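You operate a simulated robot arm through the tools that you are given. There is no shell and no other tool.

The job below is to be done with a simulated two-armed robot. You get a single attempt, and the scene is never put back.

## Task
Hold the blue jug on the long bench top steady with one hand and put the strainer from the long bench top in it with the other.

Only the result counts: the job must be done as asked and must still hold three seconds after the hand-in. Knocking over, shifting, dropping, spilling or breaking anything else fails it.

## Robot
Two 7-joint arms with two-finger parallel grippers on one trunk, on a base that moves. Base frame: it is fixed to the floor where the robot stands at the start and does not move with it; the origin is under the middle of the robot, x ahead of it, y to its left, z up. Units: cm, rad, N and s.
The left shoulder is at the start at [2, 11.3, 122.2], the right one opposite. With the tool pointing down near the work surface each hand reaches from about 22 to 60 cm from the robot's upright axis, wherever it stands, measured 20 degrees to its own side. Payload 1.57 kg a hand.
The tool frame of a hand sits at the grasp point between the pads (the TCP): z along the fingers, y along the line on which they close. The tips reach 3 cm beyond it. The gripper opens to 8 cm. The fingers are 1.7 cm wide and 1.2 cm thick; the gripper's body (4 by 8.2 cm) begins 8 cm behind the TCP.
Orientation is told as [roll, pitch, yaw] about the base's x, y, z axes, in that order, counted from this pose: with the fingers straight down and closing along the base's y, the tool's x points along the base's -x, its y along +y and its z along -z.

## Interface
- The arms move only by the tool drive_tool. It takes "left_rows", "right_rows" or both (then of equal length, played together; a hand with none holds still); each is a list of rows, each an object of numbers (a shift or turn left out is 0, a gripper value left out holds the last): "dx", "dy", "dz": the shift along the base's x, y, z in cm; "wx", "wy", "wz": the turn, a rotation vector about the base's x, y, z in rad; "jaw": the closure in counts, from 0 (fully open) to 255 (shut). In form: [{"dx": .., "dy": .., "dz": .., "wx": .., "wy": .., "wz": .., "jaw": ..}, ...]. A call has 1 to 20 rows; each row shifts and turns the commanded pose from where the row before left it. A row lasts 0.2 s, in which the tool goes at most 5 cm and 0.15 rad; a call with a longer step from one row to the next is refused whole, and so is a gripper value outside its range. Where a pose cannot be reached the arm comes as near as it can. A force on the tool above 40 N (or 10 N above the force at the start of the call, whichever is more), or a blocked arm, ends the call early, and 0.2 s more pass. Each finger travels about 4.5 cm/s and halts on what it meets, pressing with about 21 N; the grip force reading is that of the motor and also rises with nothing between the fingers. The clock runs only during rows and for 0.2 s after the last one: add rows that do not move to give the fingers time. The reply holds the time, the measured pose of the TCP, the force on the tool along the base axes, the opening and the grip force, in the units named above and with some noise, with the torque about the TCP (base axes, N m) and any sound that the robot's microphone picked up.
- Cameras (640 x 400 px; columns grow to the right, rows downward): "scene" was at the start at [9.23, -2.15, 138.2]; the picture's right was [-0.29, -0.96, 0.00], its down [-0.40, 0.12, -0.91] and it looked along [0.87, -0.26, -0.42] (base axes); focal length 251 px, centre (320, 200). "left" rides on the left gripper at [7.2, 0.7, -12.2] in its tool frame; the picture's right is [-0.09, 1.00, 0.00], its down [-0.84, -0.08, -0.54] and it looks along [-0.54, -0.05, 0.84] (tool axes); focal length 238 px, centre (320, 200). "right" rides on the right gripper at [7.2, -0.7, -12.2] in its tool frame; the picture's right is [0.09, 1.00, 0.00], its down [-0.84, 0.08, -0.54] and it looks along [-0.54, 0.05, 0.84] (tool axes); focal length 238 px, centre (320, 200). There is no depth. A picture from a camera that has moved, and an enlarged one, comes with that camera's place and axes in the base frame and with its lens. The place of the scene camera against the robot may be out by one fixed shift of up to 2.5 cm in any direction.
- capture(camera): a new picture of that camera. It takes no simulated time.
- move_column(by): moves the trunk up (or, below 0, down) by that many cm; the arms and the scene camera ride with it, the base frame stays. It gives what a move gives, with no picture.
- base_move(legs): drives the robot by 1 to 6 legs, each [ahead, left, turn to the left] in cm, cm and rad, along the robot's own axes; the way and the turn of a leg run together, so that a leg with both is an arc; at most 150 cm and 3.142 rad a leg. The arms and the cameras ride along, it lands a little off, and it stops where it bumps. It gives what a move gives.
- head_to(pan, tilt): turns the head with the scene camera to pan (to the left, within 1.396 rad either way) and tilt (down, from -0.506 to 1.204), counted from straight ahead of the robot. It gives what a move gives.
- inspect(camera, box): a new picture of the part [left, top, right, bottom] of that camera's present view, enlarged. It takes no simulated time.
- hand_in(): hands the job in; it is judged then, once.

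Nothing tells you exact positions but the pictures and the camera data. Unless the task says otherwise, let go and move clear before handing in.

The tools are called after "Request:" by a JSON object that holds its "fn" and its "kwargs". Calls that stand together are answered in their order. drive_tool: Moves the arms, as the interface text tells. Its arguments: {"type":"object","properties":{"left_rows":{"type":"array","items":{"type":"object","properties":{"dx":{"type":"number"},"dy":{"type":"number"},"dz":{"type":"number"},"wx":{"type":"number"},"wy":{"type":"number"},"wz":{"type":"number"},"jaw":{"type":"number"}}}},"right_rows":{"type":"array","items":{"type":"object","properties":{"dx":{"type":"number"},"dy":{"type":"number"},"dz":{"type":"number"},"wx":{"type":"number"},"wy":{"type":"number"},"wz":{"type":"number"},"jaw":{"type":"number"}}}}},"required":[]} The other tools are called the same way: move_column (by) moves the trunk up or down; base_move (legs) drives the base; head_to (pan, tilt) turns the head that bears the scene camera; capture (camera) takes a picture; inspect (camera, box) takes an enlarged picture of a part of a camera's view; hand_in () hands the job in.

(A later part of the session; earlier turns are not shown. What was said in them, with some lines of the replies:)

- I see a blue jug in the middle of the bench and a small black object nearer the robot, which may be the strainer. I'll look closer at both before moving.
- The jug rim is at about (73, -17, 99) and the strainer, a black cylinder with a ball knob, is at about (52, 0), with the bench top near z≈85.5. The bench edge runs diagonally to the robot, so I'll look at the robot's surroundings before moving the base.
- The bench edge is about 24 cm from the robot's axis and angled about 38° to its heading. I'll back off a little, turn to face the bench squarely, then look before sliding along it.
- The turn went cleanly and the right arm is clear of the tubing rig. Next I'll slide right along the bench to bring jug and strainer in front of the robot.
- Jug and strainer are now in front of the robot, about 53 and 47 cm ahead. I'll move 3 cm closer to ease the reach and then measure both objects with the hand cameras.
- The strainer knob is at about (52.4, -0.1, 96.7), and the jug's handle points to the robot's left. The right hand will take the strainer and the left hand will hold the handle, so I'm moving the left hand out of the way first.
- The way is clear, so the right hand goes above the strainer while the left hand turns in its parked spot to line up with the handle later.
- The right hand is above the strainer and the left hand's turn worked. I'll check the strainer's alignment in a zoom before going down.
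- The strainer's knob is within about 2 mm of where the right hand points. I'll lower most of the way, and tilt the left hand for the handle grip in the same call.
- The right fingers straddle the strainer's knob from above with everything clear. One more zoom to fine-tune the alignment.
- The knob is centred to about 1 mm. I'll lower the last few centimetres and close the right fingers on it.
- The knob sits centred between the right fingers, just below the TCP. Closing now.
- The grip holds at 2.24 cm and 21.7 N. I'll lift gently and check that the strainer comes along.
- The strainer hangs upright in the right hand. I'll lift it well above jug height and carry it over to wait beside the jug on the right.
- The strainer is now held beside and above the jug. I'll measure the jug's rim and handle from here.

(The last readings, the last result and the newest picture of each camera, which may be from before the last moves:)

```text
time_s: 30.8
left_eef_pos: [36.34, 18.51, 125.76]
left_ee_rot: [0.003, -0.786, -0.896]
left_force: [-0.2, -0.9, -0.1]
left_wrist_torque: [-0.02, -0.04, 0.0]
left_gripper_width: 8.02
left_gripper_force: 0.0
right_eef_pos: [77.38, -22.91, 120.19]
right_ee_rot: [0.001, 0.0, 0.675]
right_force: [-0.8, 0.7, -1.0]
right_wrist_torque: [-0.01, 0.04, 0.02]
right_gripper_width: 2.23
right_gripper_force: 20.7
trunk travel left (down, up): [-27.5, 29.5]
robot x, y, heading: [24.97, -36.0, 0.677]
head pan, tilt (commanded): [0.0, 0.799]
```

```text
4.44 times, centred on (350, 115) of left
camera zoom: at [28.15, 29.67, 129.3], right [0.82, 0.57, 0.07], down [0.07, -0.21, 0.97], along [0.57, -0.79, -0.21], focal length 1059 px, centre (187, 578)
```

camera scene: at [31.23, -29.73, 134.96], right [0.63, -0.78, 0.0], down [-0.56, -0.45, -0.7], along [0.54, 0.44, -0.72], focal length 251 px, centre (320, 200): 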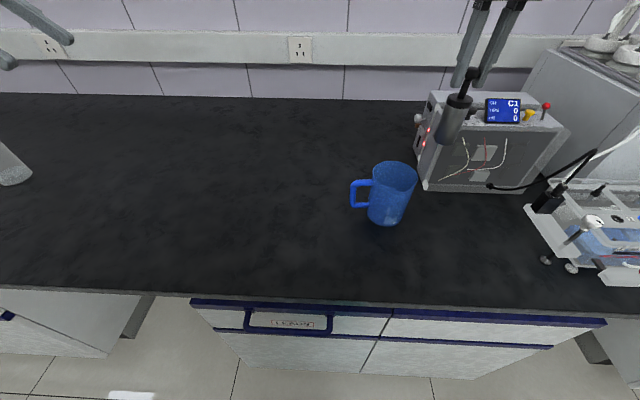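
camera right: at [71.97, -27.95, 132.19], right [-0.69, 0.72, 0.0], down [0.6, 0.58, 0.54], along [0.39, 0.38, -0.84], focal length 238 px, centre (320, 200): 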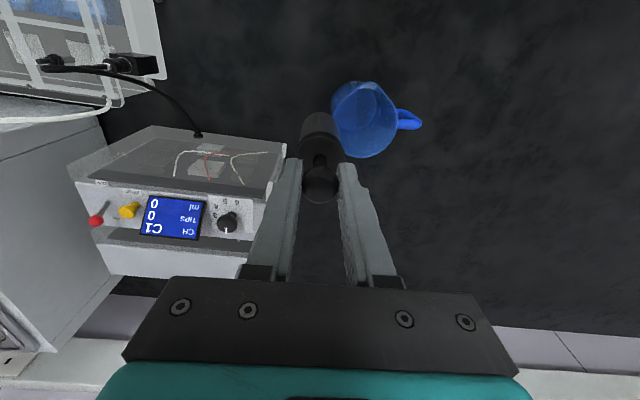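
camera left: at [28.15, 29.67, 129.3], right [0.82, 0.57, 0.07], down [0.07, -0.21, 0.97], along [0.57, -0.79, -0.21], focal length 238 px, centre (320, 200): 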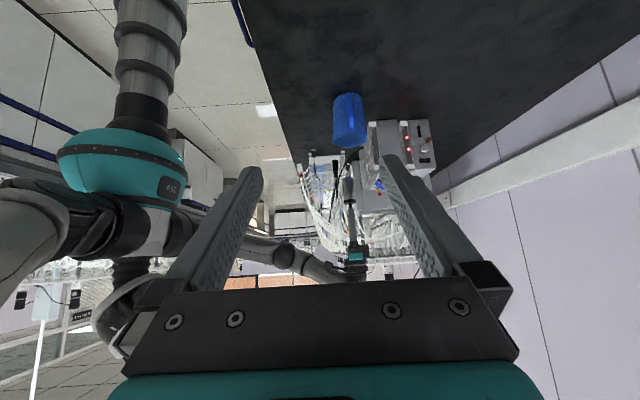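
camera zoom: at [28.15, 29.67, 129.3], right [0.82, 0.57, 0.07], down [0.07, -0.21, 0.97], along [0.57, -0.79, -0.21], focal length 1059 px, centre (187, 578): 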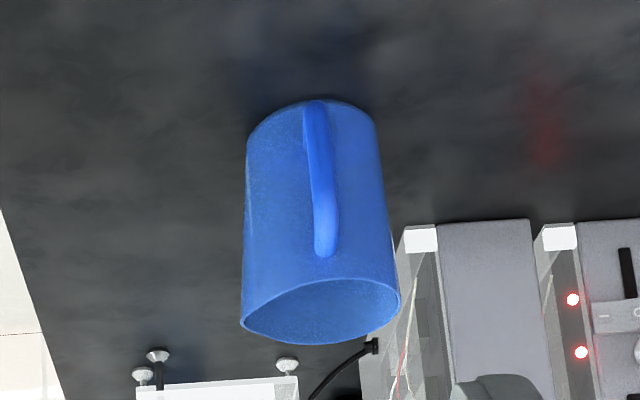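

Rim centre comes out near z≈97.8 and the handle bar's outer corner near z≈95, with the handle pointing straight to the robot's left. I'll bring the left hand to a point 12 cm back from the handle along its tilted finger axis and check.

Request:
{"fn": "drive_tool", "kwargs": {"left_rows": [{"dx": 1.538, "dy": -1.263, "dz": -1.319}, {"dx": 1.538, "dy": -1.263, "dz": -1.319}, {"dx": 1.538, "dy": -1.263, "dz": -1.319}, {"dx": 1.538, "dy": -1.263, "dz": -1.319}, {"dx": 1.538, "dy": -1.263, "dz": -1.319}, {"dx": 1.538, "dy": -1.263, "dz": -1.319}, {"dx": 1.538, "dy": -1.263, "dz": -1.319}, {"dx": 1.538, "dy": -1.263, "dz": -1.319}, {"dx": 1.538, "dy": -1.263, "dz": -1.319}, {"dx": 1.538, "dy": -1.263, "dz": -1.319}, {"dx": 1.538, "dy": -1.263, "dz": -1.319}, {"dx": 1.538, "dy": -1.263, "dz": -1.319}, {"dx": 1.538, "dy": -1.263, "dz": -1.319}, {"dx": 1.538, "dy": -1.263, "dz": -1.319}, {"dx": 1.538, "dy": -1.263, "dz": -1.319}, {"dx": 1.538, "dy": -1.263, "dz": -1.319}, {"dx": 1.538, "dy": -1.263, "dz": -1.319}, {"dx": 1.538, "dy": -1.263, "dz": -1.319}]}}

Request:
{"fn": "capture", "kwargs": {"camera": "left"}}

Request:
{"fn": "capture", "kwargs": {"camera": "scene"}}

Request:
{"fn": "capture", "kwargs": {"camera": "right"}}

```text
time_s: 34.6
left_eef_pos: [64.19, -4.04, 102.15]
left_ee_rot: [-0.002, -0.784, -0.895]
left_force: [0.2, -0.4, 0.3]
left_wrist_torque: [0.01, 0.01, 0.01]
left_gripper_width: 8.02
left_gripper_force: 0.0
right_eef_pos: [77.34, -22.9, 120.06]
right_ee_rot: [0.0, 0.001, 0.675]
right_force: [-0.4, 0.3, 0.6]
right_wrist_torque: [0.0, -0.01, 0.0]
right_gripper_width: 2.24
right_gripper_force: 21.2
trunk travel left (down, up): [-27.5, 29.5]
robot x, y, heading: [24.89, -35.88, 0.677]
head pan, tilt (commanded): [0.0, 0.799]
```

```text
taken
camera left: at [56.01, 7.04, 105.61], right [0.82, 0.57, 0.07], down [0.07, -0.21, 0.97], along [0.57, -0.79, -0.21], focal length 238 px, centre (320, 200)
```

left: 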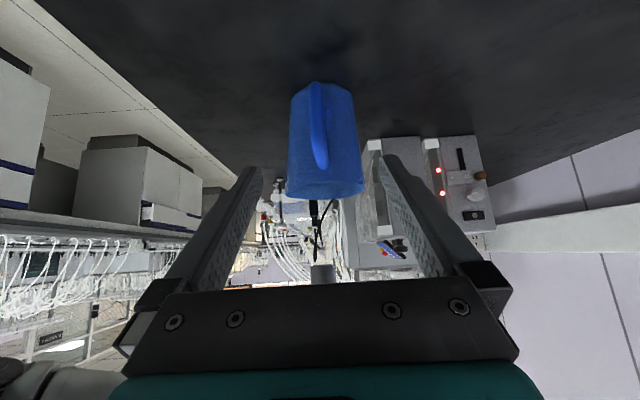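

```text
taken
camera scene: at [31.27, -29.75, 134.96], right [0.62, -0.78, 0.0], down [-0.56, -0.45, -0.7], along [0.54, 0.44, -0.72], focal length 251 px, centre (320, 200)
```

scene: 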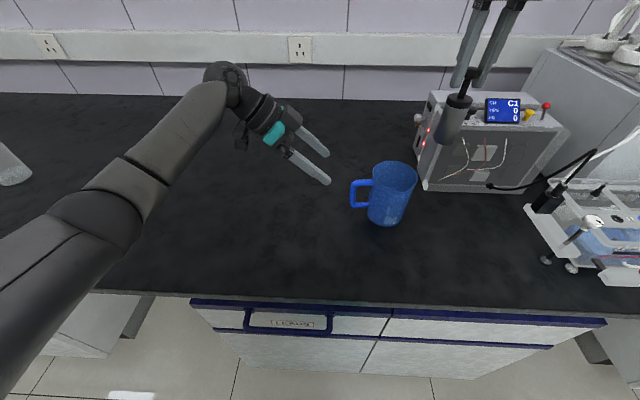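

```text
taken
camera right: at [71.98, -27.95, 132.18], right [-0.69, 0.72, 0.0], down [0.6, 0.58, 0.54], along [0.39, 0.38, -0.84], focal length 238 px, centre (320, 200)
```

right: 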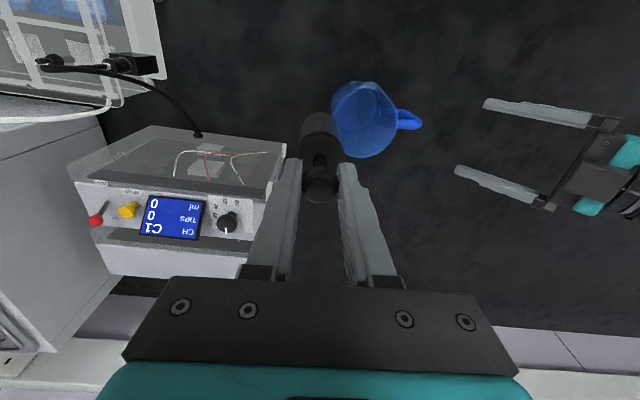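

The left hand is lined up roughly with the handle and both hands are well apart. I'll zoom in to centre the fingers on the handle plane.

Request:
{"fn": "inspect", "kwargs": {"camera": "left", "box": [240, 60, 400, 220]}}

Request:
{"fn": "inspect", "kwargs": {"camera": "right", "box": [320, 60, 560, 220]}}

Request:
{"fn": "inspect", "kwargs": {"camera": "scene", "box": [270, 120, 430, 240]}}

```text
2.50 times, centred on (320, 140) of left
camera zoom: at [56.01, 7.04, 105.61], right [0.82, 0.57, 0.07], down [0.07, -0.21, 0.97], along [0.57, -0.79, -0.21], focal length 596 px, centre (320, 350)
```

zoom: 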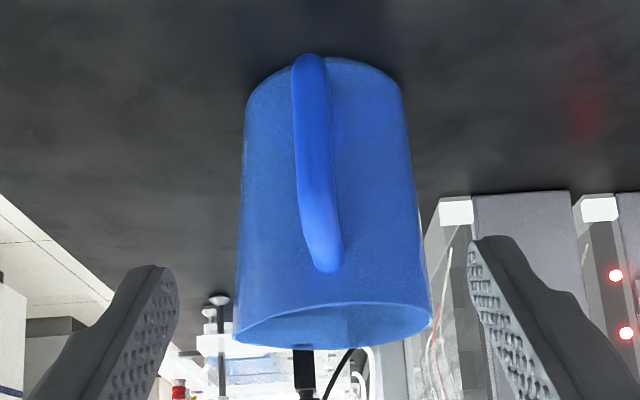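

```text
2.50 times, centred on (440, 140) of right
camera zoom: at [71.98, -27.95, 132.18], right [-0.69, 0.72, 0.0], down [0.6, 0.58, 0.54], along [0.39, 0.38, -0.84], focal length 596 px, centre (20, 350)
```

zoom: 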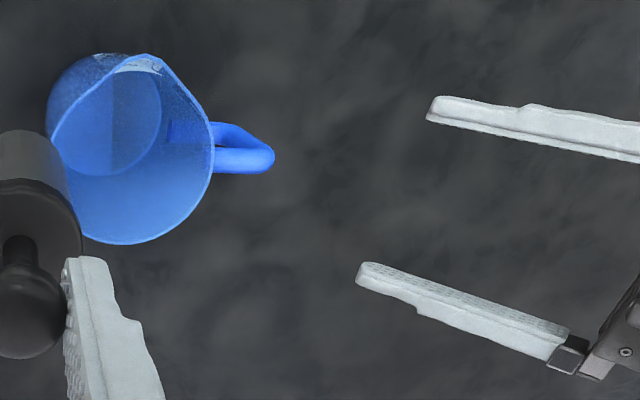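

```text
3.33 times, centred on (350, 180) of scene
camera zoom: at [31.27, -29.75, 134.96], right [0.62, -0.78, 0.0], down [-0.56, -0.45, -0.7], along [0.54, 0.44, -0.72], focal length 838 px, centre (220, 267)
```

zoom: 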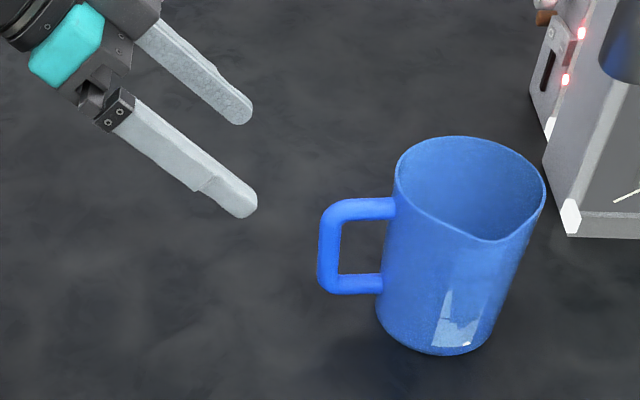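

The handle is within about 1.5 mm of the left fingers' centre line. I'll advance along the finger axis so the open fingers straddle the handle bar.

Request:
{"fn": "drive_tool", "kwargs": {"left_rows": [{"dx": 0.65, "dy": -0.837, "dz": -1.06}, {"dx": 0.65, "dy": -0.837, "dz": -1.06}, {"dx": 0.65, "dy": -0.837, "dz": -1.06}, {"dx": 0.65, "dy": -0.837, "dz": -1.06}, {"dx": 0.65, "dy": -0.837, "dz": -1.06}, {"dx": 0.65, "dy": -0.837, "dz": -1.06}, {"dx": 0.65, "dy": -0.837, "dz": -1.06}, {"dx": 0.65, "dy": -0.837, "dz": -1.06}, {}]}}

Request:
{"fn": "capture", "kwargs": {"camera": "left"}}

Request:
{"fn": "inspect", "kwargs": {"camera": "right", "box": [320, 60, 560, 220]}}

Request:
{"fn": "inspect", "kwargs": {"camera": "scene", "box": [270, 120, 430, 240]}}

```text
time_s: 36.6
left_eef_pos: [69.28, -10.83, 93.51]
left_ee_rot: [0.002, -0.786, -0.896]
left_force: [0.3, 0.4, -0.1]
left_wrist_torque: [0.01, -0.04, -0.03]
left_gripper_width: 8.0
left_gripper_force: 0.0
right_eef_pos: [77.29, -22.87, 120.13]
right_ee_rot: [0.0, 0.0, 0.674]
right_force: [-0.4, -0.6, -1.5]
right_wrist_torque: [0.02, 0.02, -0.01]
right_gripper_width: 2.22
right_gripper_force: 21.6
trunk travel left (down, up): [-27.5, 29.5]
robot x, y, heading: [24.82, -35.79, 0.673]
head pan, tilt (commanded): [0.0, 0.799]
```

```text
taken
camera left: at [61.09, 0.19, 97.04], right [0.82, 0.57, 0.07], down [0.07, -0.21, 0.97], along [0.57, -0.79, -0.21], focal length 238 px, centre (320, 200)
```

left: 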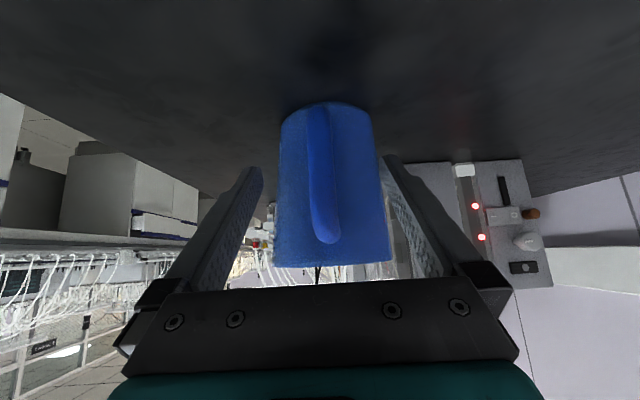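

```text
2.50 times, centred on (440, 140) of right
camera zoom: at [71.94, -27.92, 132.2], right [-0.69, 0.72, 0.0], down [0.6, 0.58, 0.54], along [0.39, 0.38, -0.84], focal length 596 px, centre (20, 350)
```

zoom: 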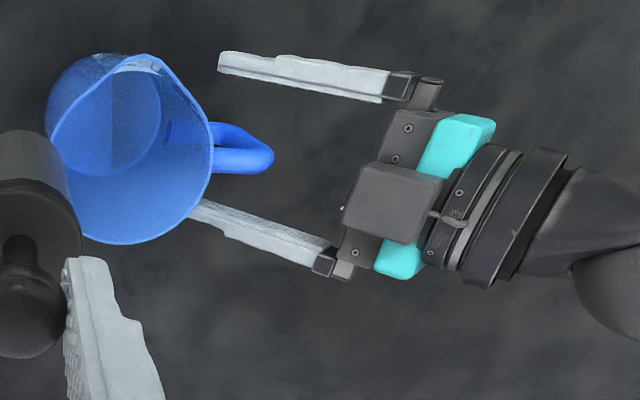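

```text
3.33 times, centred on (350, 180) of scene
camera zoom: at [31.23, -29.73, 134.96], right [0.63, -0.78, 0.0], down [-0.56, -0.45, -0.7], along [0.54, 0.44, -0.72], focal length 838 px, centre (220, 267)
```

zoom: 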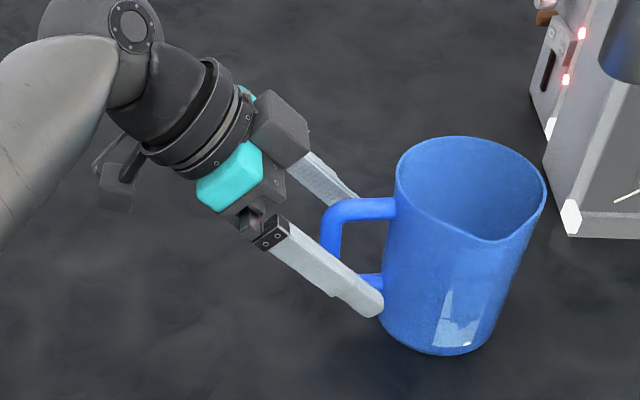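

The fingers straddle the handle without touching anything. I'll zoom for a last centring check before closing.

Request:
{"fn": "inspect", "kwargs": {"camera": "left", "box": [220, 90, 420, 290]}}

```text
2.00 times, centred on (320, 190) of left
camera zoom: at [61.09, 0.19, 97.04], right [0.82, 0.57, 0.07], down [0.07, -0.21, 0.97], along [0.57, -0.79, -0.21], focal length 477 px, centre (320, 220)
```

zoom: 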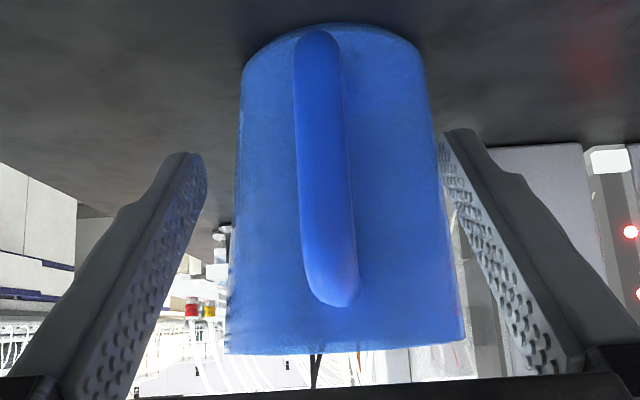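

The handle sits about 2.5 mm further from the robot than the finger centre line. I'll shift by that much and look again.

Request:
{"fn": "drive_tool", "kwargs": {"left_rows": [{"dx": 0.18, "dy": 0.145}, {}]}}

Request:
{"fn": "inspect", "kwargs": {"camera": "left", "box": [220, 90, 420, 290]}}

```text
time_s: 37.2
left_eef_pos: [69.41, -10.76, 93.56]
left_ee_rot: [0.001, -0.784, -0.895]
left_force: [0.2, 0.0, 0.2]
left_wrist_torque: [-0.02, 0.01, 0.02]
left_gripper_width: 8.01
left_gripper_force: 0.1
right_eef_pos: [77.25, -22.91, 120.13]
right_ee_rot: [0.003, -0.001, 0.675]
right_force: [-0.4, 0.0, -0.1]
right_wrist_torque: [-0.01, 0.01, -0.01]
right_gripper_width: 2.22
right_gripper_force: 21.0
trunk travel left (down, up): [-27.5, 29.5]
robot x, y, heading: [24.68, -36.0, 0.675]
head pan, tilt (commanded): [0.0, 0.799]
```

```text
2.00 times, centred on (320, 190) of left
camera zoom: at [61.3, 0.37, 97.1], right [0.82, 0.57, 0.07], down [0.07, -0.21, 0.97], along [0.57, -0.79, -0.21], focal length 477 px, centre (320, 220)
```

zoom: 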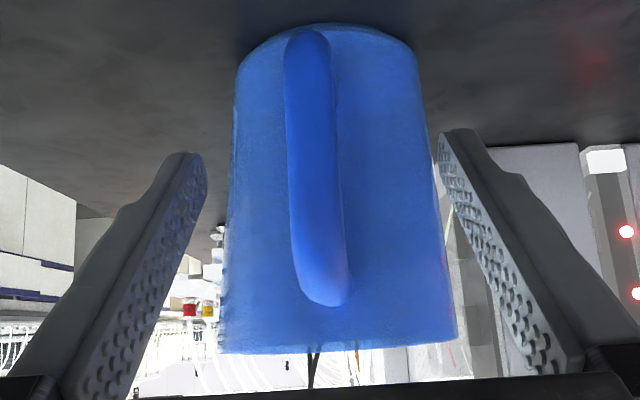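

Now the handle is centred to well under a millimetre. I'll close most of the way first, then onto the bar.

Request:
{"fn": "drive_tool", "kwargs": {"left_rows": [{"jaw": 175}, {"jaw": 175}, {"jaw": 175}, {"jaw": 175}, {"jaw": 175}]}}

Request:
{"fn": "inspect", "kwargs": {"camera": "left", "box": [220, 90, 420, 290]}}

```text
time_s: 38.4
left_eef_pos: [69.44, -10.82, 93.49]
left_ee_rot: [0.002, -0.785, -0.896]
left_force: [-0.3, 0.8, -0.5]
left_wrist_torque: [0.01, 0.0, 0.02]
left_gripper_width: 2.5
left_gripper_force: 0.1
right_eef_pos: [77.22, -22.85, 120.09]
right_ee_rot: [0.0, -0.002, 0.677]
right_force: [0.7, -1.1, 0.0]
right_wrist_torque: [0.0, -0.03, 0.0]
right_gripper_width: 2.26
right_gripper_force: 20.5
trunk travel left (down, up): [-27.5, 29.5]
robot x, y, heading: [24.56, -35.76, 0.673]
head pan, tilt (commanded): [0.0, 0.799]
```

```text
2.00 times, centred on (320, 190) of left
camera zoom: at [61.3, 0.35, 97.1], right [0.82, 0.57, 0.07], down [0.07, -0.21, 0.97], along [0.57, -0.79, -0.21], focal length 477 px, centre (320, 220)
```

zoom: 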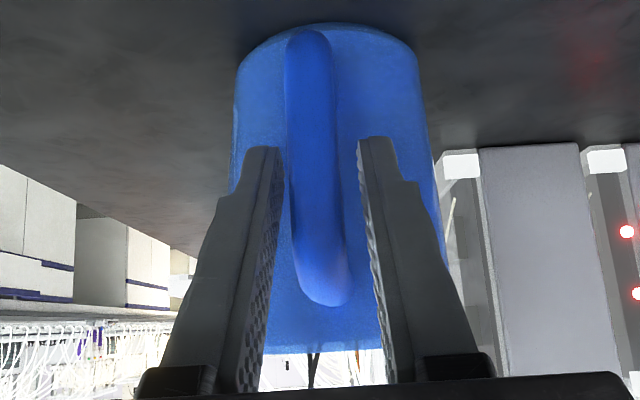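

Both fingers are close to the bar with nearly even gaps. I'll nudge 1 mm and close onto the handle.

Request:
{"fn": "drive_tool", "kwargs": {"left_rows": [{"dx": -0.06, "dy": -0.05, "jaw": 190}, {"jaw": 200}, {"jaw": 210}, {"jaw": 225}, {"jaw": 255}, {"jaw": 255}, {"jaw": 255}]}}

Request:
{"fn": "inspect", "kwargs": {"camera": "left", "box": [220, 90, 420, 290]}}

Request:
{"fn": "capture", "kwargs": {"camera": "scene"}}

Request:
{"fn": "inspect", "kwargs": {"camera": "right", "box": [300, 60, 460, 180]}}

```text
time_s: 40.0
left_eef_pos: [69.16, -10.8, 93.43]
left_ee_rot: [0.002, -0.784, -0.894]
left_force: [-0.6, 1.0, -1.0]
left_wrist_torque: [0.01, 0.03, 0.03]
left_gripper_width: 1.44
left_gripper_force: 21.2
right_eef_pos: [77.2, -22.95, 120.2]
right_ee_rot: [0.0, 0.0, 0.676]
right_force: [0.1, -1.3, 0.1]
right_wrist_torque: [0.0, 0.04, -0.02]
right_gripper_width: 2.24
right_gripper_force: 21.0
trunk travel left (down, up): [-27.5, 29.5]
robot x, y, heading: [24.63, -35.75, 0.678]
head pan, tilt (commanded): [0.0, 0.799]
```

```text
2.00 times, centred on (320, 190) of left
camera zoom: at [61.18, 0.31, 97.08], right [0.82, 0.57, 0.07], down [0.07, -0.21, 0.97], along [0.57, -0.79, -0.21], focal length 477 px, centre (320, 220)
```

zoom: 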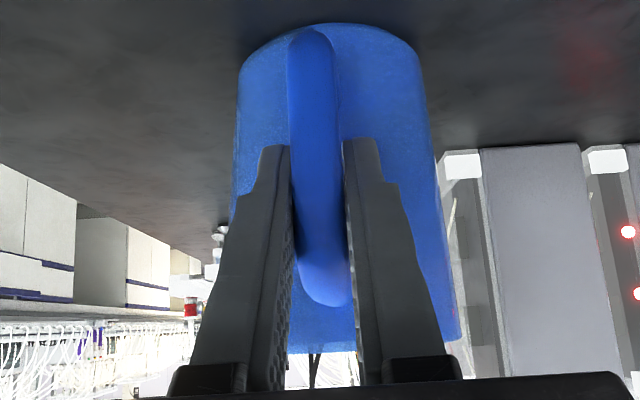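

```text
taken
camera scene: at [31.23, -29.73, 134.96], right [0.63, -0.78, 0.0], down [-0.56, -0.45, -0.7], along [0.54, 0.44, -0.72], focal length 251 px, centre (320, 200)
```

scene: 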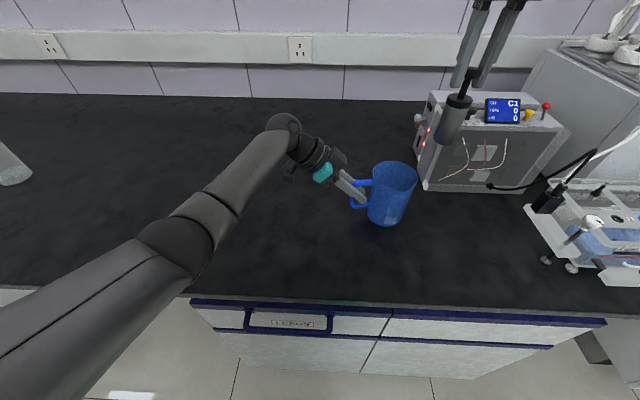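

```text
3.33 times, centred on (380, 120) of right
camera zoom: at [71.94, -27.92, 132.19], right [-0.69, 0.72, 0.0], down [0.6, 0.58, 0.54], along [0.39, 0.38, -0.84], focal length 794 px, centre (120, 467)
```

zoom: 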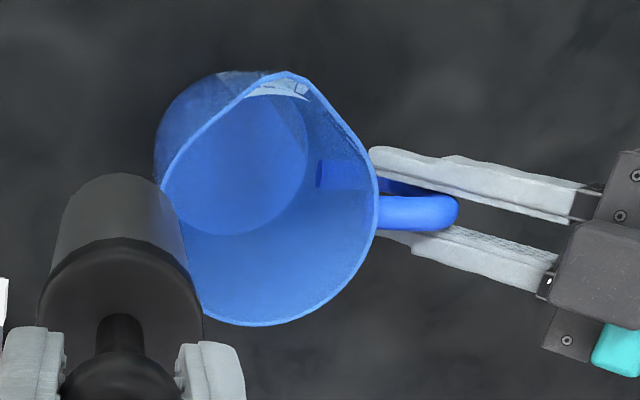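

The left hand holds the handle (1.44 cm, 21 N) and the jug didn't visibly move. I'll bring the strainer over the jug's centre, still well above the rim.

Request:
{"fn": "drive_tool", "kwargs": {"right_rows": [{"dx": -0.3, "dy": 0.67}, {"dx": -0.48, "dy": 1.07}, {"dx": -0.57, "dy": 1.28}, {"dx": -0.57, "dy": 1.28}, {"dx": -0.48, "dy": 1.07}, {"dx": -0.3, "dy": 0.67}, {}]}}

Request:
{"fn": "capture", "kwargs": {"camera": "right"}}

Request:
{"fn": "capture", "kwargs": {"camera": "scene"}}

Request:
{"fn": "capture", "kwargs": {"camera": "left"}}

```text
time_s: 41.6
left_eef_pos: [69.38, -10.78, 93.59]
left_ee_rot: [0.0, -0.786, -0.895]
left_force: [-0.2, 0.5, 0.3]
left_wrist_torque: [-0.07, -0.02, 0.01]
left_gripper_width: 1.46
left_gripper_force: 21.0
right_eef_pos: [74.5, -16.79, 120.05]
right_ee_rot: [0.002, 0.0, 0.676]
right_force: [-0.4, 0.1, 0.0]
right_wrist_torque: [0.02, 0.03, 0.0]
right_gripper_width: 2.21
right_gripper_force: 21.2
trunk travel left (down, up): [-27.5, 29.5]
robot x, y, heading: [24.71, -36.07, 0.675]
head pan, tilt (commanded): [0.0, 0.799]
```

```text
taken
camera right: at [69.15, -21.76, 132.11], right [-0.69, 0.72, 0.0], down [0.6, 0.58, 0.54], along [0.39, 0.38, -0.84], focal length 238 px, centre (320, 200)
```

right: 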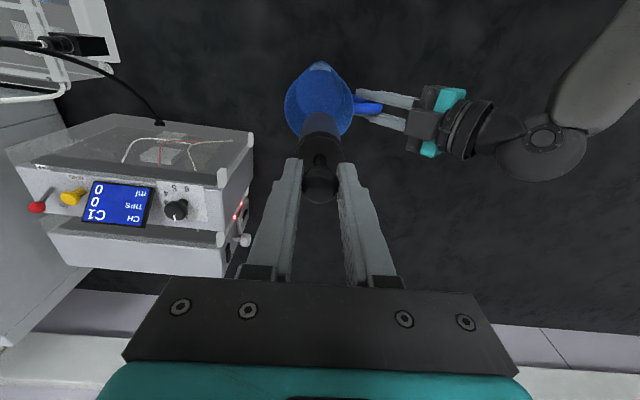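

```text
taken
camera scene: at [31.23, -29.73, 134.96], right [0.63, -0.78, 0.0], down [-0.56, -0.45, -0.7], along [0.54, 0.44, -0.72], focal length 251 px, centre (320, 200)
```

scene: 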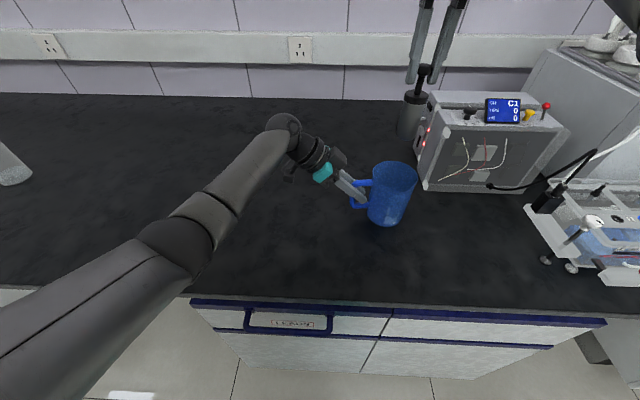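

```text
taken
camera left: at [61.18, 0.31, 97.08], right [0.82, 0.57, 0.07], down [0.07, -0.21, 0.97], along [0.57, -0.79, -0.21], focal length 238 px, centre (320, 200)
```

left: 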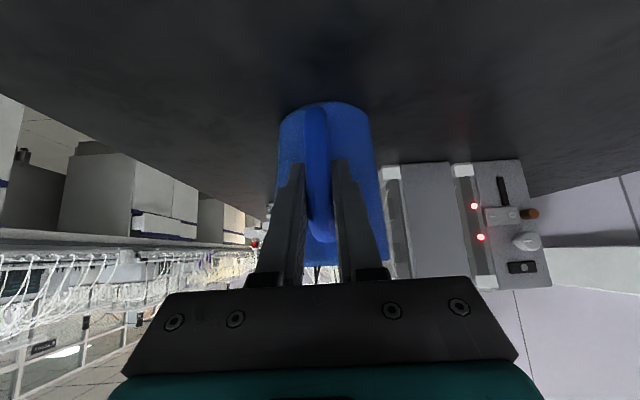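

The strainer is over the jug. I'll zoom in to compare its position against the rim before lowering.

Request:
{"fn": "inspect", "kwargs": {"camera": "right", "box": [240, 50, 400, 170]}}

```text
3.33 times, centred on (320, 110) of right
camera zoom: at [69.15, -21.76, 132.11], right [-0.69, 0.72, 0.0], down [0.6, 0.58, 0.54], along [0.39, 0.38, -0.84], focal length 794 px, centre (320, 500)
```

zoom: 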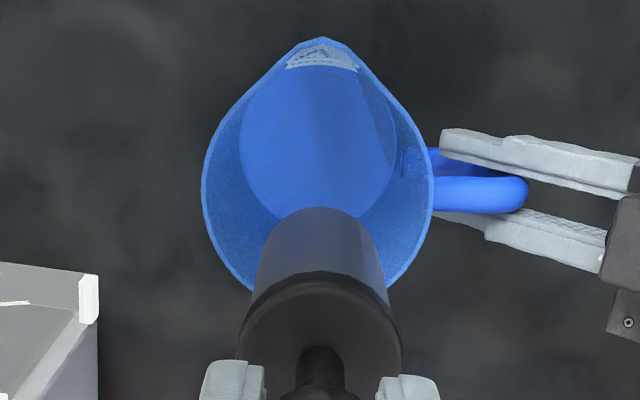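

The strainer hangs plumb and is within 3 mm of the jug's axis. I'll correct that and lower it into the jug, stopping about 3 cm above the floor.

Request:
{"fn": "drive_tool", "kwargs": {"right_rows": [{"dx": -0.03, "dy": -0.28}, {"dz": -0.8}, {"dz": -1.3}, {"dz": -1.3}, {"dz": -1.3}, {"dz": -1.3}, {"dz": -1.3}, {"dz": -1.3}, {"dz": -1.3}, {"dz": -1.3}, {"dz": -1.3}, {"dz": -1.3}, {"dz": -1.3}, {"dz": -1.3}, {"dz": -1.3}, {"dz": -0.9}, {}]}}

Request:
{"fn": "capture", "kwargs": {"camera": "right"}}

Request:
{"fn": "capture", "kwargs": {"camera": "scene"}}

Request:
{"fn": "inspect", "kwargs": {"camera": "scene", "box": [300, 110, 460, 240]}}

```text
time_s: 45.2
left_eef_pos: [69.24, -10.78, 93.53]
left_ee_rot: [0.002, -0.787, -0.896]
left_force: [-0.1, 0.4, 0.2]
left_wrist_torque: [-0.04, 0.0, 0.02]
left_gripper_width: 1.46
left_gripper_force: 20.7
right_eef_pos: [74.51, -17.03, 101.47]
right_ee_rot: [0.002, 0.0, 0.674]
right_force: [0.4, 0.0, -0.1]
right_wrist_torque: [0.01, 0.04, -0.01]
right_gripper_width: 2.21
right_gripper_force: 20.8
trunk travel left (down, up): [-27.5, 29.5]
robot x, y, heading: [24.77, -36.0, 0.679]
head pan, tilt (commanded): [0.0, 0.799]
```

```text
taken
camera right: at [69.21, -22.07, 113.61], right [-0.69, 0.72, 0.0], down [0.6, 0.58, 0.54], along [0.39, 0.38, -0.84], focal length 238 px, centre (320, 200)
```

right: 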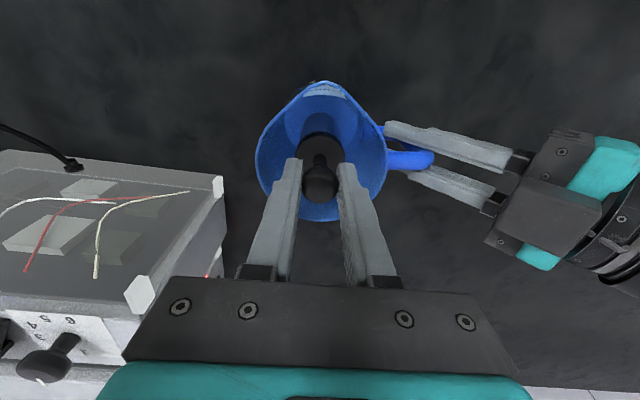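

```text
taken
camera scene: at [31.24, -29.73, 134.96], right [0.63, -0.78, 0.0], down [-0.56, -0.45, -0.7], along [0.54, 0.44, -0.72], focal length 251 px, centre (320, 200)
```

scene: 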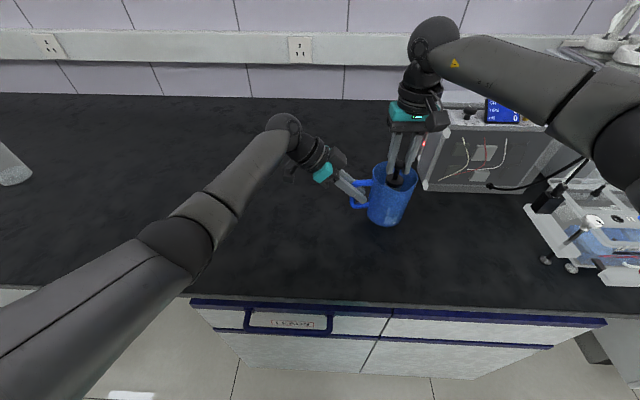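

```text
3.08 times, centred on (380, 175) of scene
camera zoom: at [31.24, -29.73, 134.96], right [0.63, -0.78, 0.0], down [-0.56, -0.45, -0.7], along [0.54, 0.44, -0.72], focal length 774 px, centre (135, 277)
```

zoom: 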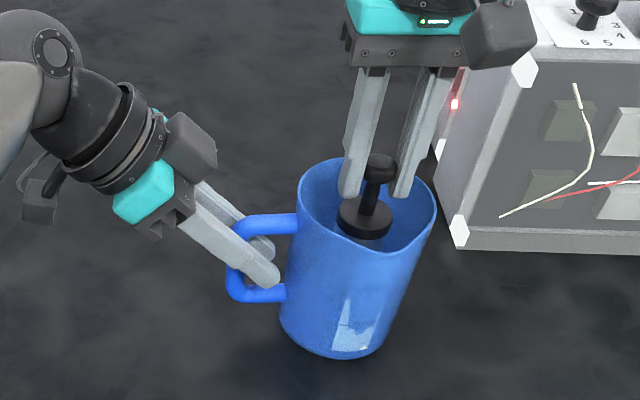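

The strainer is going down cleanly inside the jug with clear margins all round. I'll lower it slowly until it is nearly on the jug's floor.

Request:
{"fn": "drive_tool", "kwargs": {"right_rows": [{"dz": -0.4}, {"dz": -0.4}, {"dz": -0.4}, {"dz": -0.4}, {"dz": -0.4}, {"dz": -0.3}, {"dz": -0.3}, {"dz": -0.2}, {}]}}

Request:
{"fn": "capture", "kwargs": {"camera": "right"}}

Request:
{"fn": "inspect", "kwargs": {"camera": "scene", "box": [300, 110, 460, 240]}}

```text
time_s: 47.2
left_eef_pos: [69.26, -10.77, 93.64]
left_ee_rot: [0.001, -0.787, -0.896]
left_force: [-0.1, -0.3, 0.2]
left_wrist_torque: [-0.01, 0.01, 0.0]
left_gripper_width: 1.46
left_gripper_force: 21.1
right_eef_pos: [74.39, -17.05, 98.6]
right_ee_rot: [0.0, -0.001, 0.677]
right_force: [-0.2, -0.9, -1.1]
right_wrist_torque: [0.04, 0.0, -0.02]
right_gripper_width: 2.23
right_gripper_force: 21.2
trunk travel left (down, up): [-27.5, 29.5]
robot x, y, heading: [24.91, -35.62, 0.673]
head pan, tilt (commanded): [0.0, 0.799]
```

```text
taken
camera right: at [69.12, -22.07, 110.65], right [-0.69, 0.72, 0.0], down [0.6, 0.58, 0.54], along [0.39, 0.38, -0.84], focal length 238 px, centre (320, 200)
```

right: 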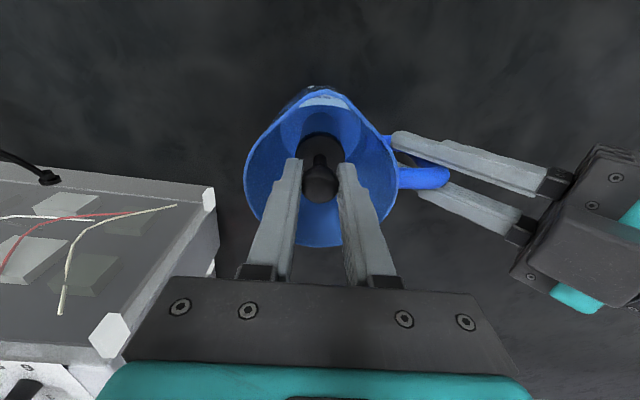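

```text
3.08 times, centred on (380, 175) of scene
camera zoom: at [31.24, -29.73, 134.96], right [0.63, -0.78, 0.0], down [-0.56, -0.45, -0.7], along [0.54, 0.44, -0.72], focal length 774 px, centre (135, 277)
```

zoom: 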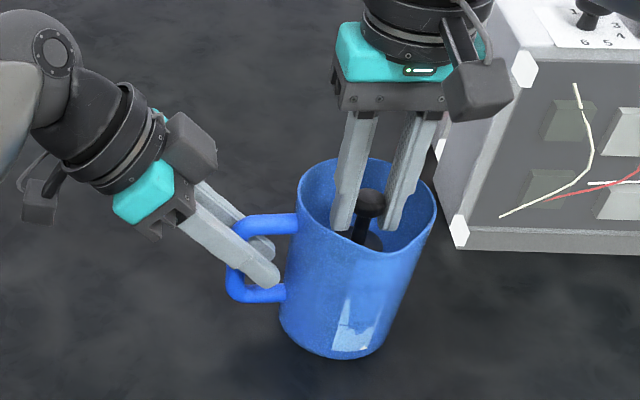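

No contact yet at about 1 cm above bench level. I'll take a few 1 mm steps and watch the force for touchdown.

Request:
{"fn": "drive_tool", "kwargs": {"right_rows": [{"dz": -0.1}, {"dz": -0.1}, {"dz": -0.1}, {}]}}

```text
time_s: 48.2
left_eef_pos: [69.34, -10.81, 93.67]
left_ee_rot: [0.002, -0.787, -0.896]
left_force: [0.6, 0.3, 0.1]
left_wrist_torque: [-0.03, 0.0, 0.02]
left_gripper_width: 1.45
left_gripper_force: 21.0
right_eef_pos: [74.53, -17.05, 98.29]
right_ee_rot: [-0.001, -0.001, 0.675]
right_force: [-0.4, 0.7, -0.3]
right_wrist_torque: [0.0, 0.0, 0.01]
right_gripper_width: 2.24
right_gripper_force: 20.7
trunk travel left (down, up): [-27.5, 29.5]
robot x, y, heading: [24.63, -35.9, 0.675]
head pan, tilt (commanded): [0.0, 0.799]
```

Request:
{"fn": "drive_tool", "kwargs": {"right_rows": [{"dz": -0.1}, {"dz": -0.1}, {}]}}

```text
time_s: 49.0
left_eef_pos: [69.4, -10.77, 93.51]
left_ee_rot: [0.001, -0.785, -0.895]
left_force: [0.1, -0.2, 0.2]
left_wrist_torque: [0.0, 0.0, 0.0]
left_gripper_width: 1.46
left_gripper_force: 20.5
right_eef_pos: [74.55, -17.05, 98.13]
right_ee_rot: [-0.001, 0.001, 0.676]
right_force: [0.8, 0.6, -0.4]
right_wrist_torque: [0.01, -0.01, 0.01]
right_gripper_width: 2.21
right_gripper_force: 20.8
trunk travel left (down, up): [-27.5, 29.5]
robot x, y, heading: [24.85, -35.46, 0.679]
head pan, tilt (commanded): [0.0, 0.799]
```

Still free at z≈98.1, roughly 5 mm above bench level. Two more 1 mm steps.

Request:
{"fn": "drive_tool", "kwargs": {"right_rows": [{"dz": -0.1}, {"dz": -0.1}, {}]}}

Request:
{"fn": "inspect", "kwargs": {"camera": "right", "box": [220, 80, 420, 260]}}

```text
time_s: 49.8
left_eef_pos: [69.23, -10.9, 93.53]
left_ee_rot: [0.003, -0.786, -0.895]
left_force: [2.6, 1.5, -1.4]
left_wrist_torque: [0.05, 0.06, 0.13]
left_gripper_width: 1.45
left_gripper_force: 21.4
right_eef_pos: [74.4, -16.95, 97.96]
right_ee_rot: [0.002, -0.003, 0.675]
right_force: [-1.1, -0.9, 12.2]
right_wrist_torque: [-0.17, 0.19, 0.04]
right_gripper_width: 2.26
right_gripper_force: 21.1
trunk travel left (down, up): [-27.5, 29.5]
robot x, y, heading: [24.51, -36.03, 0.675]
head pan, tilt (commanded): [0.0, 0.799]
```

```text
2.22 times, centred on (320, 170) of right
camera zoom: at [69.13, -22.1, 110.11], right [-0.69, 0.72, 0.0], down [0.6, 0.58, 0.54], along [0.39, 0.38, -0.84], focal length 530 px, centre (320, 267)
```

zoom: 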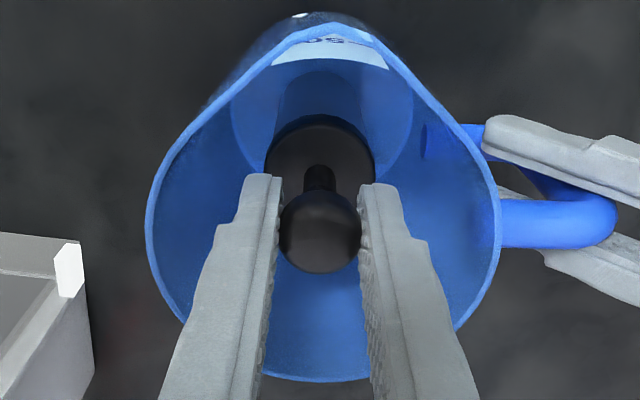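

The strainer is touching down on the jug's floor (12 N). I'll ease up 1 mm, then open the right fingers only partway so they stay clear of the jug wall.

Request:
{"fn": "drive_tool", "kwargs": {"right_rows": [{"dz": 0.1}, {}, {"jaw": 190}, {"jaw": 150}, {"jaw": 125}, {"jaw": 125}, {"jaw": 125}, {"jaw": 125}]}}

Request:
{"fn": "inspect", "kwargs": {"camera": "right", "box": [220, 80, 420, 260]}}

Request:
{"fn": "inspect", "kwargs": {"camera": "scene", "box": [300, 110, 460, 240]}}

```text
time_s: 51.6
left_eef_pos: [69.27, -10.8, 93.57]
left_ee_rot: [0.0, -0.785, -0.895]
left_force: [0.5, 0.0, -0.2]
left_wrist_torque: [-0.01, 0.0, 0.02]
left_gripper_width: 1.46
left_gripper_force: 21.2
right_eef_pos: [74.54, -17.03, 97.93]
right_ee_rot: [0.002, 0.0, 0.674]
right_force: [0.9, 0.0, 0.4]
right_wrist_torque: [0.03, 0.02, 0.0]
right_gripper_width: 4.11
right_gripper_force: 0.0
trunk travel left (down, up): [-27.5, 29.5]
robot x, y, heading: [24.66, -35.97, 0.682]
head pan, tilt (commanded): [0.0, 0.799]
```

```text
2.22 times, centred on (320, 170) of right
camera zoom: at [69.18, -22.09, 110.05], right [-0.69, 0.72, 0.0], down [0.6, 0.58, 0.54], along [0.39, 0.38, -0.84], focal length 530 px, centre (320, 267)
```

zoom: 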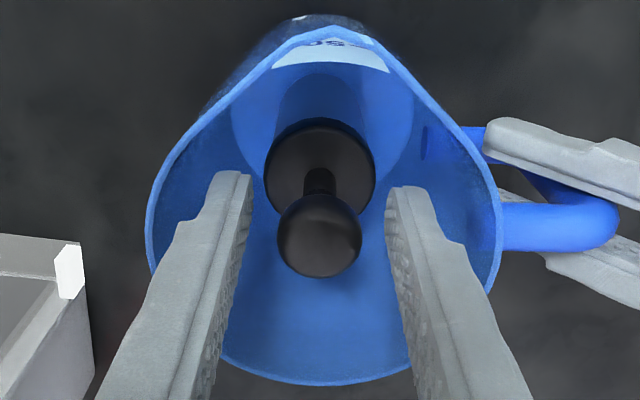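

```text
3.08 times, centred on (380, 175) of scene
camera zoom: at [31.24, -29.73, 134.96], right [0.63, -0.78, 0.0], down [-0.56, -0.45, -0.7], along [0.54, 0.44, -0.72], focal length 774 px, centre (135, 277)
```

zoom: 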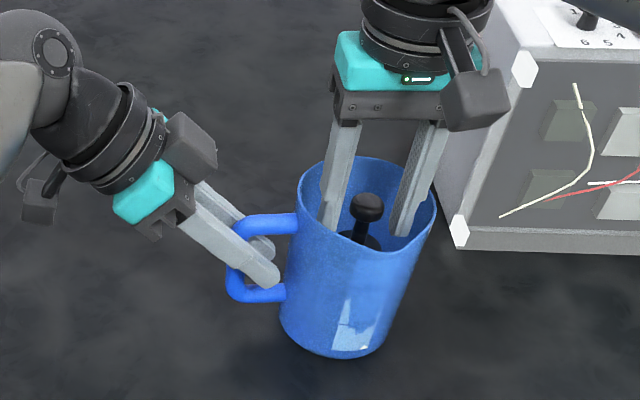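

The strainer stands upright in the jug, released, and the fingers are clear of both. I'll raise the right hand straight up while the left keeps holding.

Request:
{"fn": "drive_tool", "kwargs": {"right_rows": [{"dz": 0.5}, {"dz": 0.8}, {"dz": 1.2}, {"dz": 1.5}, {"dz": 1.5}, {"dz": 2.0}, {"dz": 2.0}, {"dz": 2.0}, {"dz": 2.5}, {"dz": 2.5}, {"dz": 2.5}, {"dz": 2.5}, {"dz": 2.0}, {}]}}

Request:
{"fn": "capture", "kwargs": {"camera": "right"}}

Request:
{"fn": "inspect", "kwargs": {"camera": "scene", "box": [300, 110, 460, 240]}}

Request:
{"fn": "inspect", "kwargs": {"camera": "left", "box": [220, 90, 420, 290]}}

```text
time_s: 54.6
left_eef_pos: [69.4, -10.76, 93.51]
left_ee_rot: [0.004, -0.785, -0.895]
left_force: [-0.6, 0.7, -0.7]
left_wrist_torque: [-0.02, 0.03, -0.02]
left_gripper_width: 1.47
left_gripper_force: 21.6
right_eef_pos: [74.54, -17.01, 121.47]
right_ee_rot: [0.001, -0.001, 0.677]
right_force: [-0.1, -0.4, -0.1]
right_wrist_torque: [0.01, -0.01, -0.01]
right_gripper_width: 4.1
right_gripper_force: 0.0
trunk travel left (down, up): [-27.5, 29.5]
robot x, y, heading: [24.85, -35.92, 0.674]
head pan, tilt (commanded): [0.0, 0.799]
```

```text
taken
camera right: at [69.24, -22.09, 133.5], right [-0.69, 0.72, 0.0], down [0.6, 0.58, 0.54], along [0.39, 0.38, -0.84], focal length 238 px, centre (320, 200)
```

right: 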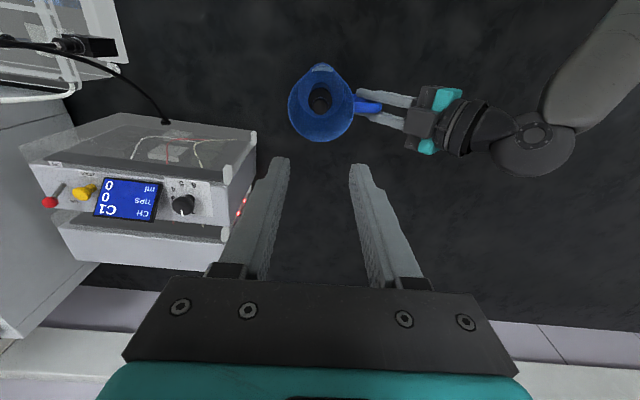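

```text
3.08 times, centred on (380, 175) of scene
camera zoom: at [31.22, -29.73, 134.96], right [0.63, -0.78, 0.0], down [-0.56, -0.45, -0.7], along [0.54, 0.44, -0.72], focal length 774 px, centre (135, 277)
```

zoom: 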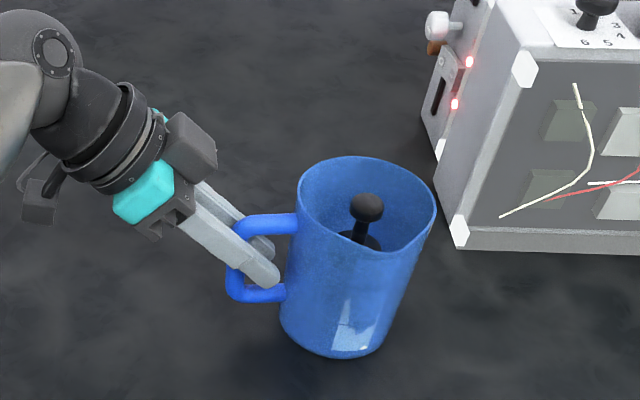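

```text
2.00 times, centred on (320, 190) of left
camera zoom: at [61.18, 0.31, 97.08], right [0.82, 0.57, 0.07], down [0.07, -0.21, 0.97], along [0.57, -0.79, -0.21], focal length 477 px, centre (320, 220)
```

zoom: 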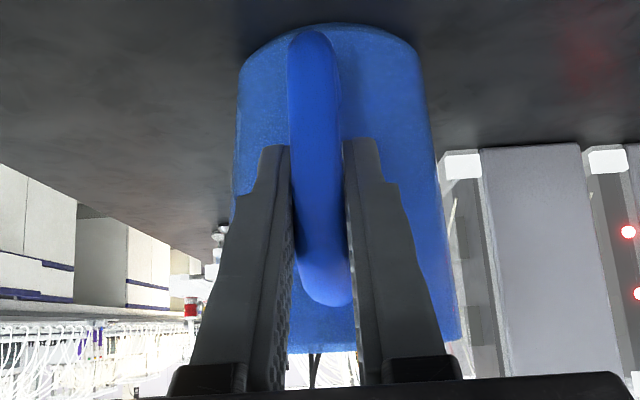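

The strainer stands in the jug and the right hand is clear above. Now I'll open the left hand and back it out along its finger axis.

Request:
{"fn": "drive_tool", "kwargs": {"left_rows": [{"jaw": 215}, {"jaw": 180}, {"jaw": 130}, {"jaw": 80}, {"jaw": 40}, {"jaw": 40}, {"jaw": 40}, {}]}}

Request:
{"fn": "inspect", "kwargs": {"camera": "left", "box": [220, 90, 420, 290]}}

Request:
{"fn": "inspect", "kwargs": {"camera": "scene", "box": [300, 110, 460, 240]}}

```text
time_s: 56.4
left_eef_pos: [69.4, -10.85, 93.6]
left_ee_rot: [0.002, -0.787, -0.896]
left_force: [0.2, -1.3, 0.7]
left_wrist_torque: [0.01, -0.01, -0.03]
left_gripper_width: 6.74
left_gripper_force: 0.0
right_eef_pos: [74.52, -17.02, 121.49]
right_ee_rot: [0.001, -0.001, 0.677]
right_force: [0.1, 0.5, -0.7]
right_wrist_torque: [0.02, -0.01, -0.02]
right_gripper_width: 4.07
right_gripper_force: 0.1
trunk travel left (down, up): [-27.5, 29.5]
robot x, y, heading: [24.47, -35.44, 0.676]
head pan, tilt (commanded): [0.0, 0.799]
```

```text
2.00 times, centred on (320, 190) of left
camera zoom: at [61.19, 0.3, 97.08], right [0.82, 0.57, 0.07], down [0.07, -0.21, 0.97], along [0.57, -0.79, -0.21], focal length 477 px, centre (320, 220)
```

zoom: 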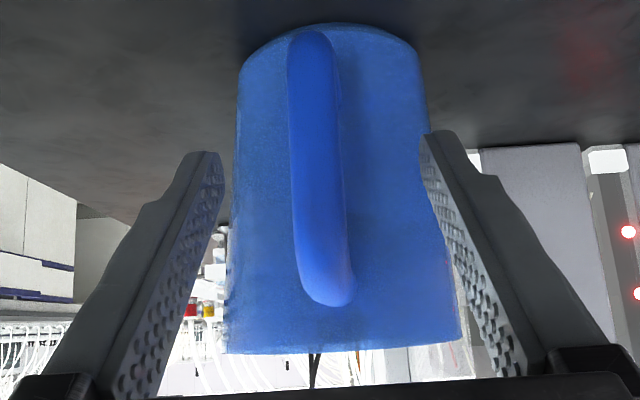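

```text
3.08 times, centred on (380, 175) of scene
camera zoom: at [31.23, -29.74, 134.96], right [0.63, -0.78, 0.0], down [-0.56, -0.45, -0.7], along [0.54, 0.44, -0.72], focal length 774 px, centre (135, 277)
```

zoom: 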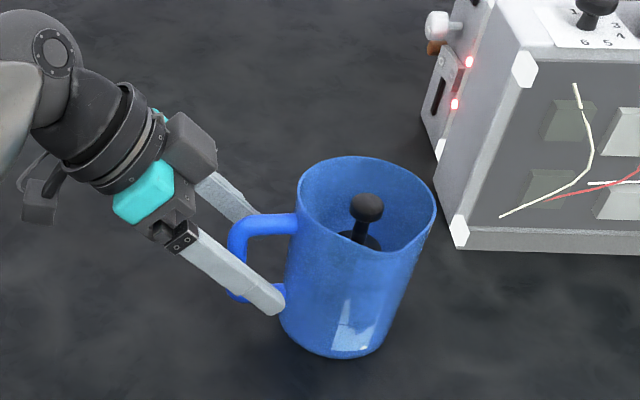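

The left fingers are off the handle and the jug hasn't moved. I'll withdraw the left hand up and to the left along the same line it came in.

Request:
{"fn": "drive_tool", "kwargs": {"left_rows": [{"dx": -0.4, "dy": 0.5, "dz": 0.64}, {"dx": -0.663, "dy": 0.827, "dz": 1.06}, {"dx": -0.663, "dy": 0.827, "dz": 1.06}, {"dx": -0.663, "dy": 0.827, "dz": 1.06}, {"dx": -0.663, "dy": 0.827, "dz": 1.06}, {"dx": -0.663, "dy": 0.827, "dz": 1.06}, {"dx": -0.663, "dy": 0.827, "dz": 1.06}, {"dx": -0.663, "dy": 0.827, "dz": 1.06}, {"dx": -0.663, "dy": 0.827, "dz": 1.06}, {"dx": -1.0, "dy": 1.0, "dz": 1.2}, {"dx": -1.0, "dy": 1.0, "dz": 1.2}, {"dx": -1.0, "dy": 1.0, "dz": 1.2}, {"dx": -1.0, "dy": 1.0, "dz": 1.2}, {"dx": -1.0, "dy": 1.0, "dz": 1.2}, {"dx": -1.0, "dy": 1.0, "dz": 1.2}, {}]}}

Request:
{"fn": "capture", "kwargs": {"camera": "scene"}}

Request:
{"fn": "inspect", "kwargs": {"camera": "scene", "box": [300, 110, 460, 240]}}

Request:
{"fn": "inspect", "kwargs": {"camera": "right", "box": [240, 40, 400, 160]}}

```text
time_s: 59.8
left_eef_pos: [57.72, 2.44, 109.81]
left_ee_rot: [0.001, -0.786, -0.895]
left_force: [-0.2, 0.1, -0.5]
left_wrist_torque: [-0.04, -0.01, 0.01]
left_gripper_width: 6.73
left_gripper_force: 0.1
right_eef_pos: [74.7, -17.05, 121.55]
right_ee_rot: [0.001, -0.001, 0.676]
right_force: [-0.1, 0.2, 0.2]
right_wrist_torque: [0.03, 0.01, -0.02]
right_gripper_width: 4.08
right_gripper_force: 0.1
trunk travel left (down, up): [-27.5, 29.5]
robot x, y, heading: [24.88, -35.87, 0.678]
head pan, tilt (commanded): [0.0, 0.799]
```

```text
taken
camera scene: at [31.24, -29.74, 134.96], right [0.63, -0.78, 0.0], down [-0.56, -0.45, -0.7], along [0.54, 0.44, -0.72], focal length 251 px, centre (320, 200)
```

scene: 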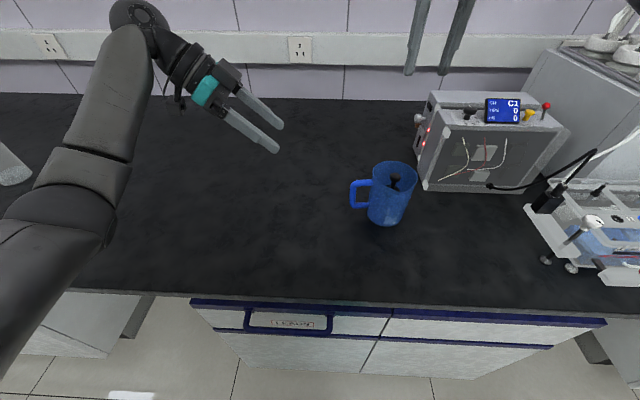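

```text
3.08 times, centred on (380, 175) of scene
camera zoom: at [31.24, -29.74, 134.96], right [0.63, -0.78, 0.0], down [-0.56, -0.45, -0.7], along [0.54, 0.44, -0.72], focal length 774 px, centre (135, 277)
```

zoom: 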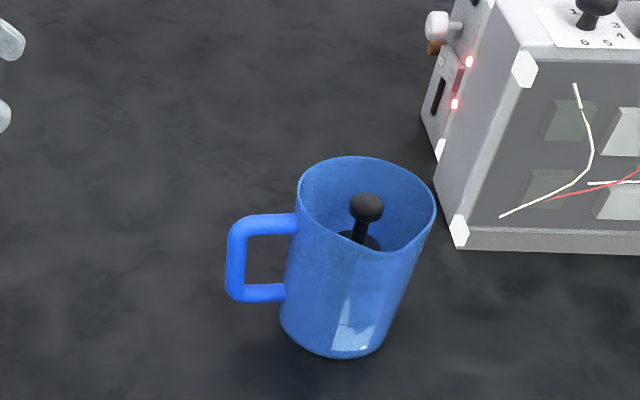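

```text
3.33 times, centred on (320, 100) of right
camera zoom: at [69.26, -22.09, 133.48], right [-0.69, 0.72, 0.0], down [0.6, 0.58, 0.54], along [0.39, 0.38, -0.84], focal length 794 px, centre (320, 533)
```

zoom: 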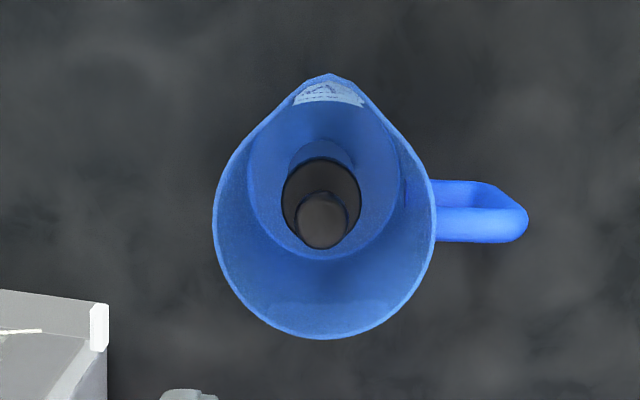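

The strainer stands upright inside the jug, which is still in its original place and upright. Both hands are open and well clear, so I'm handing in.

Request:
{"fn": "hand_in", "kwargs": {}}

```text
The job is handed in.
```

The strainer is standing upright inside the blue jug. I held the jug steady by its handle with the left hand while the right hand lowered the strainer in.

In the last pictures the jug was upright and hadn't visibly moved, and nothing else on the bench was touched. I let go with both hands and moved them clear before handing in. The reply only confirmed the hand-in, so I don't know how it was judged.
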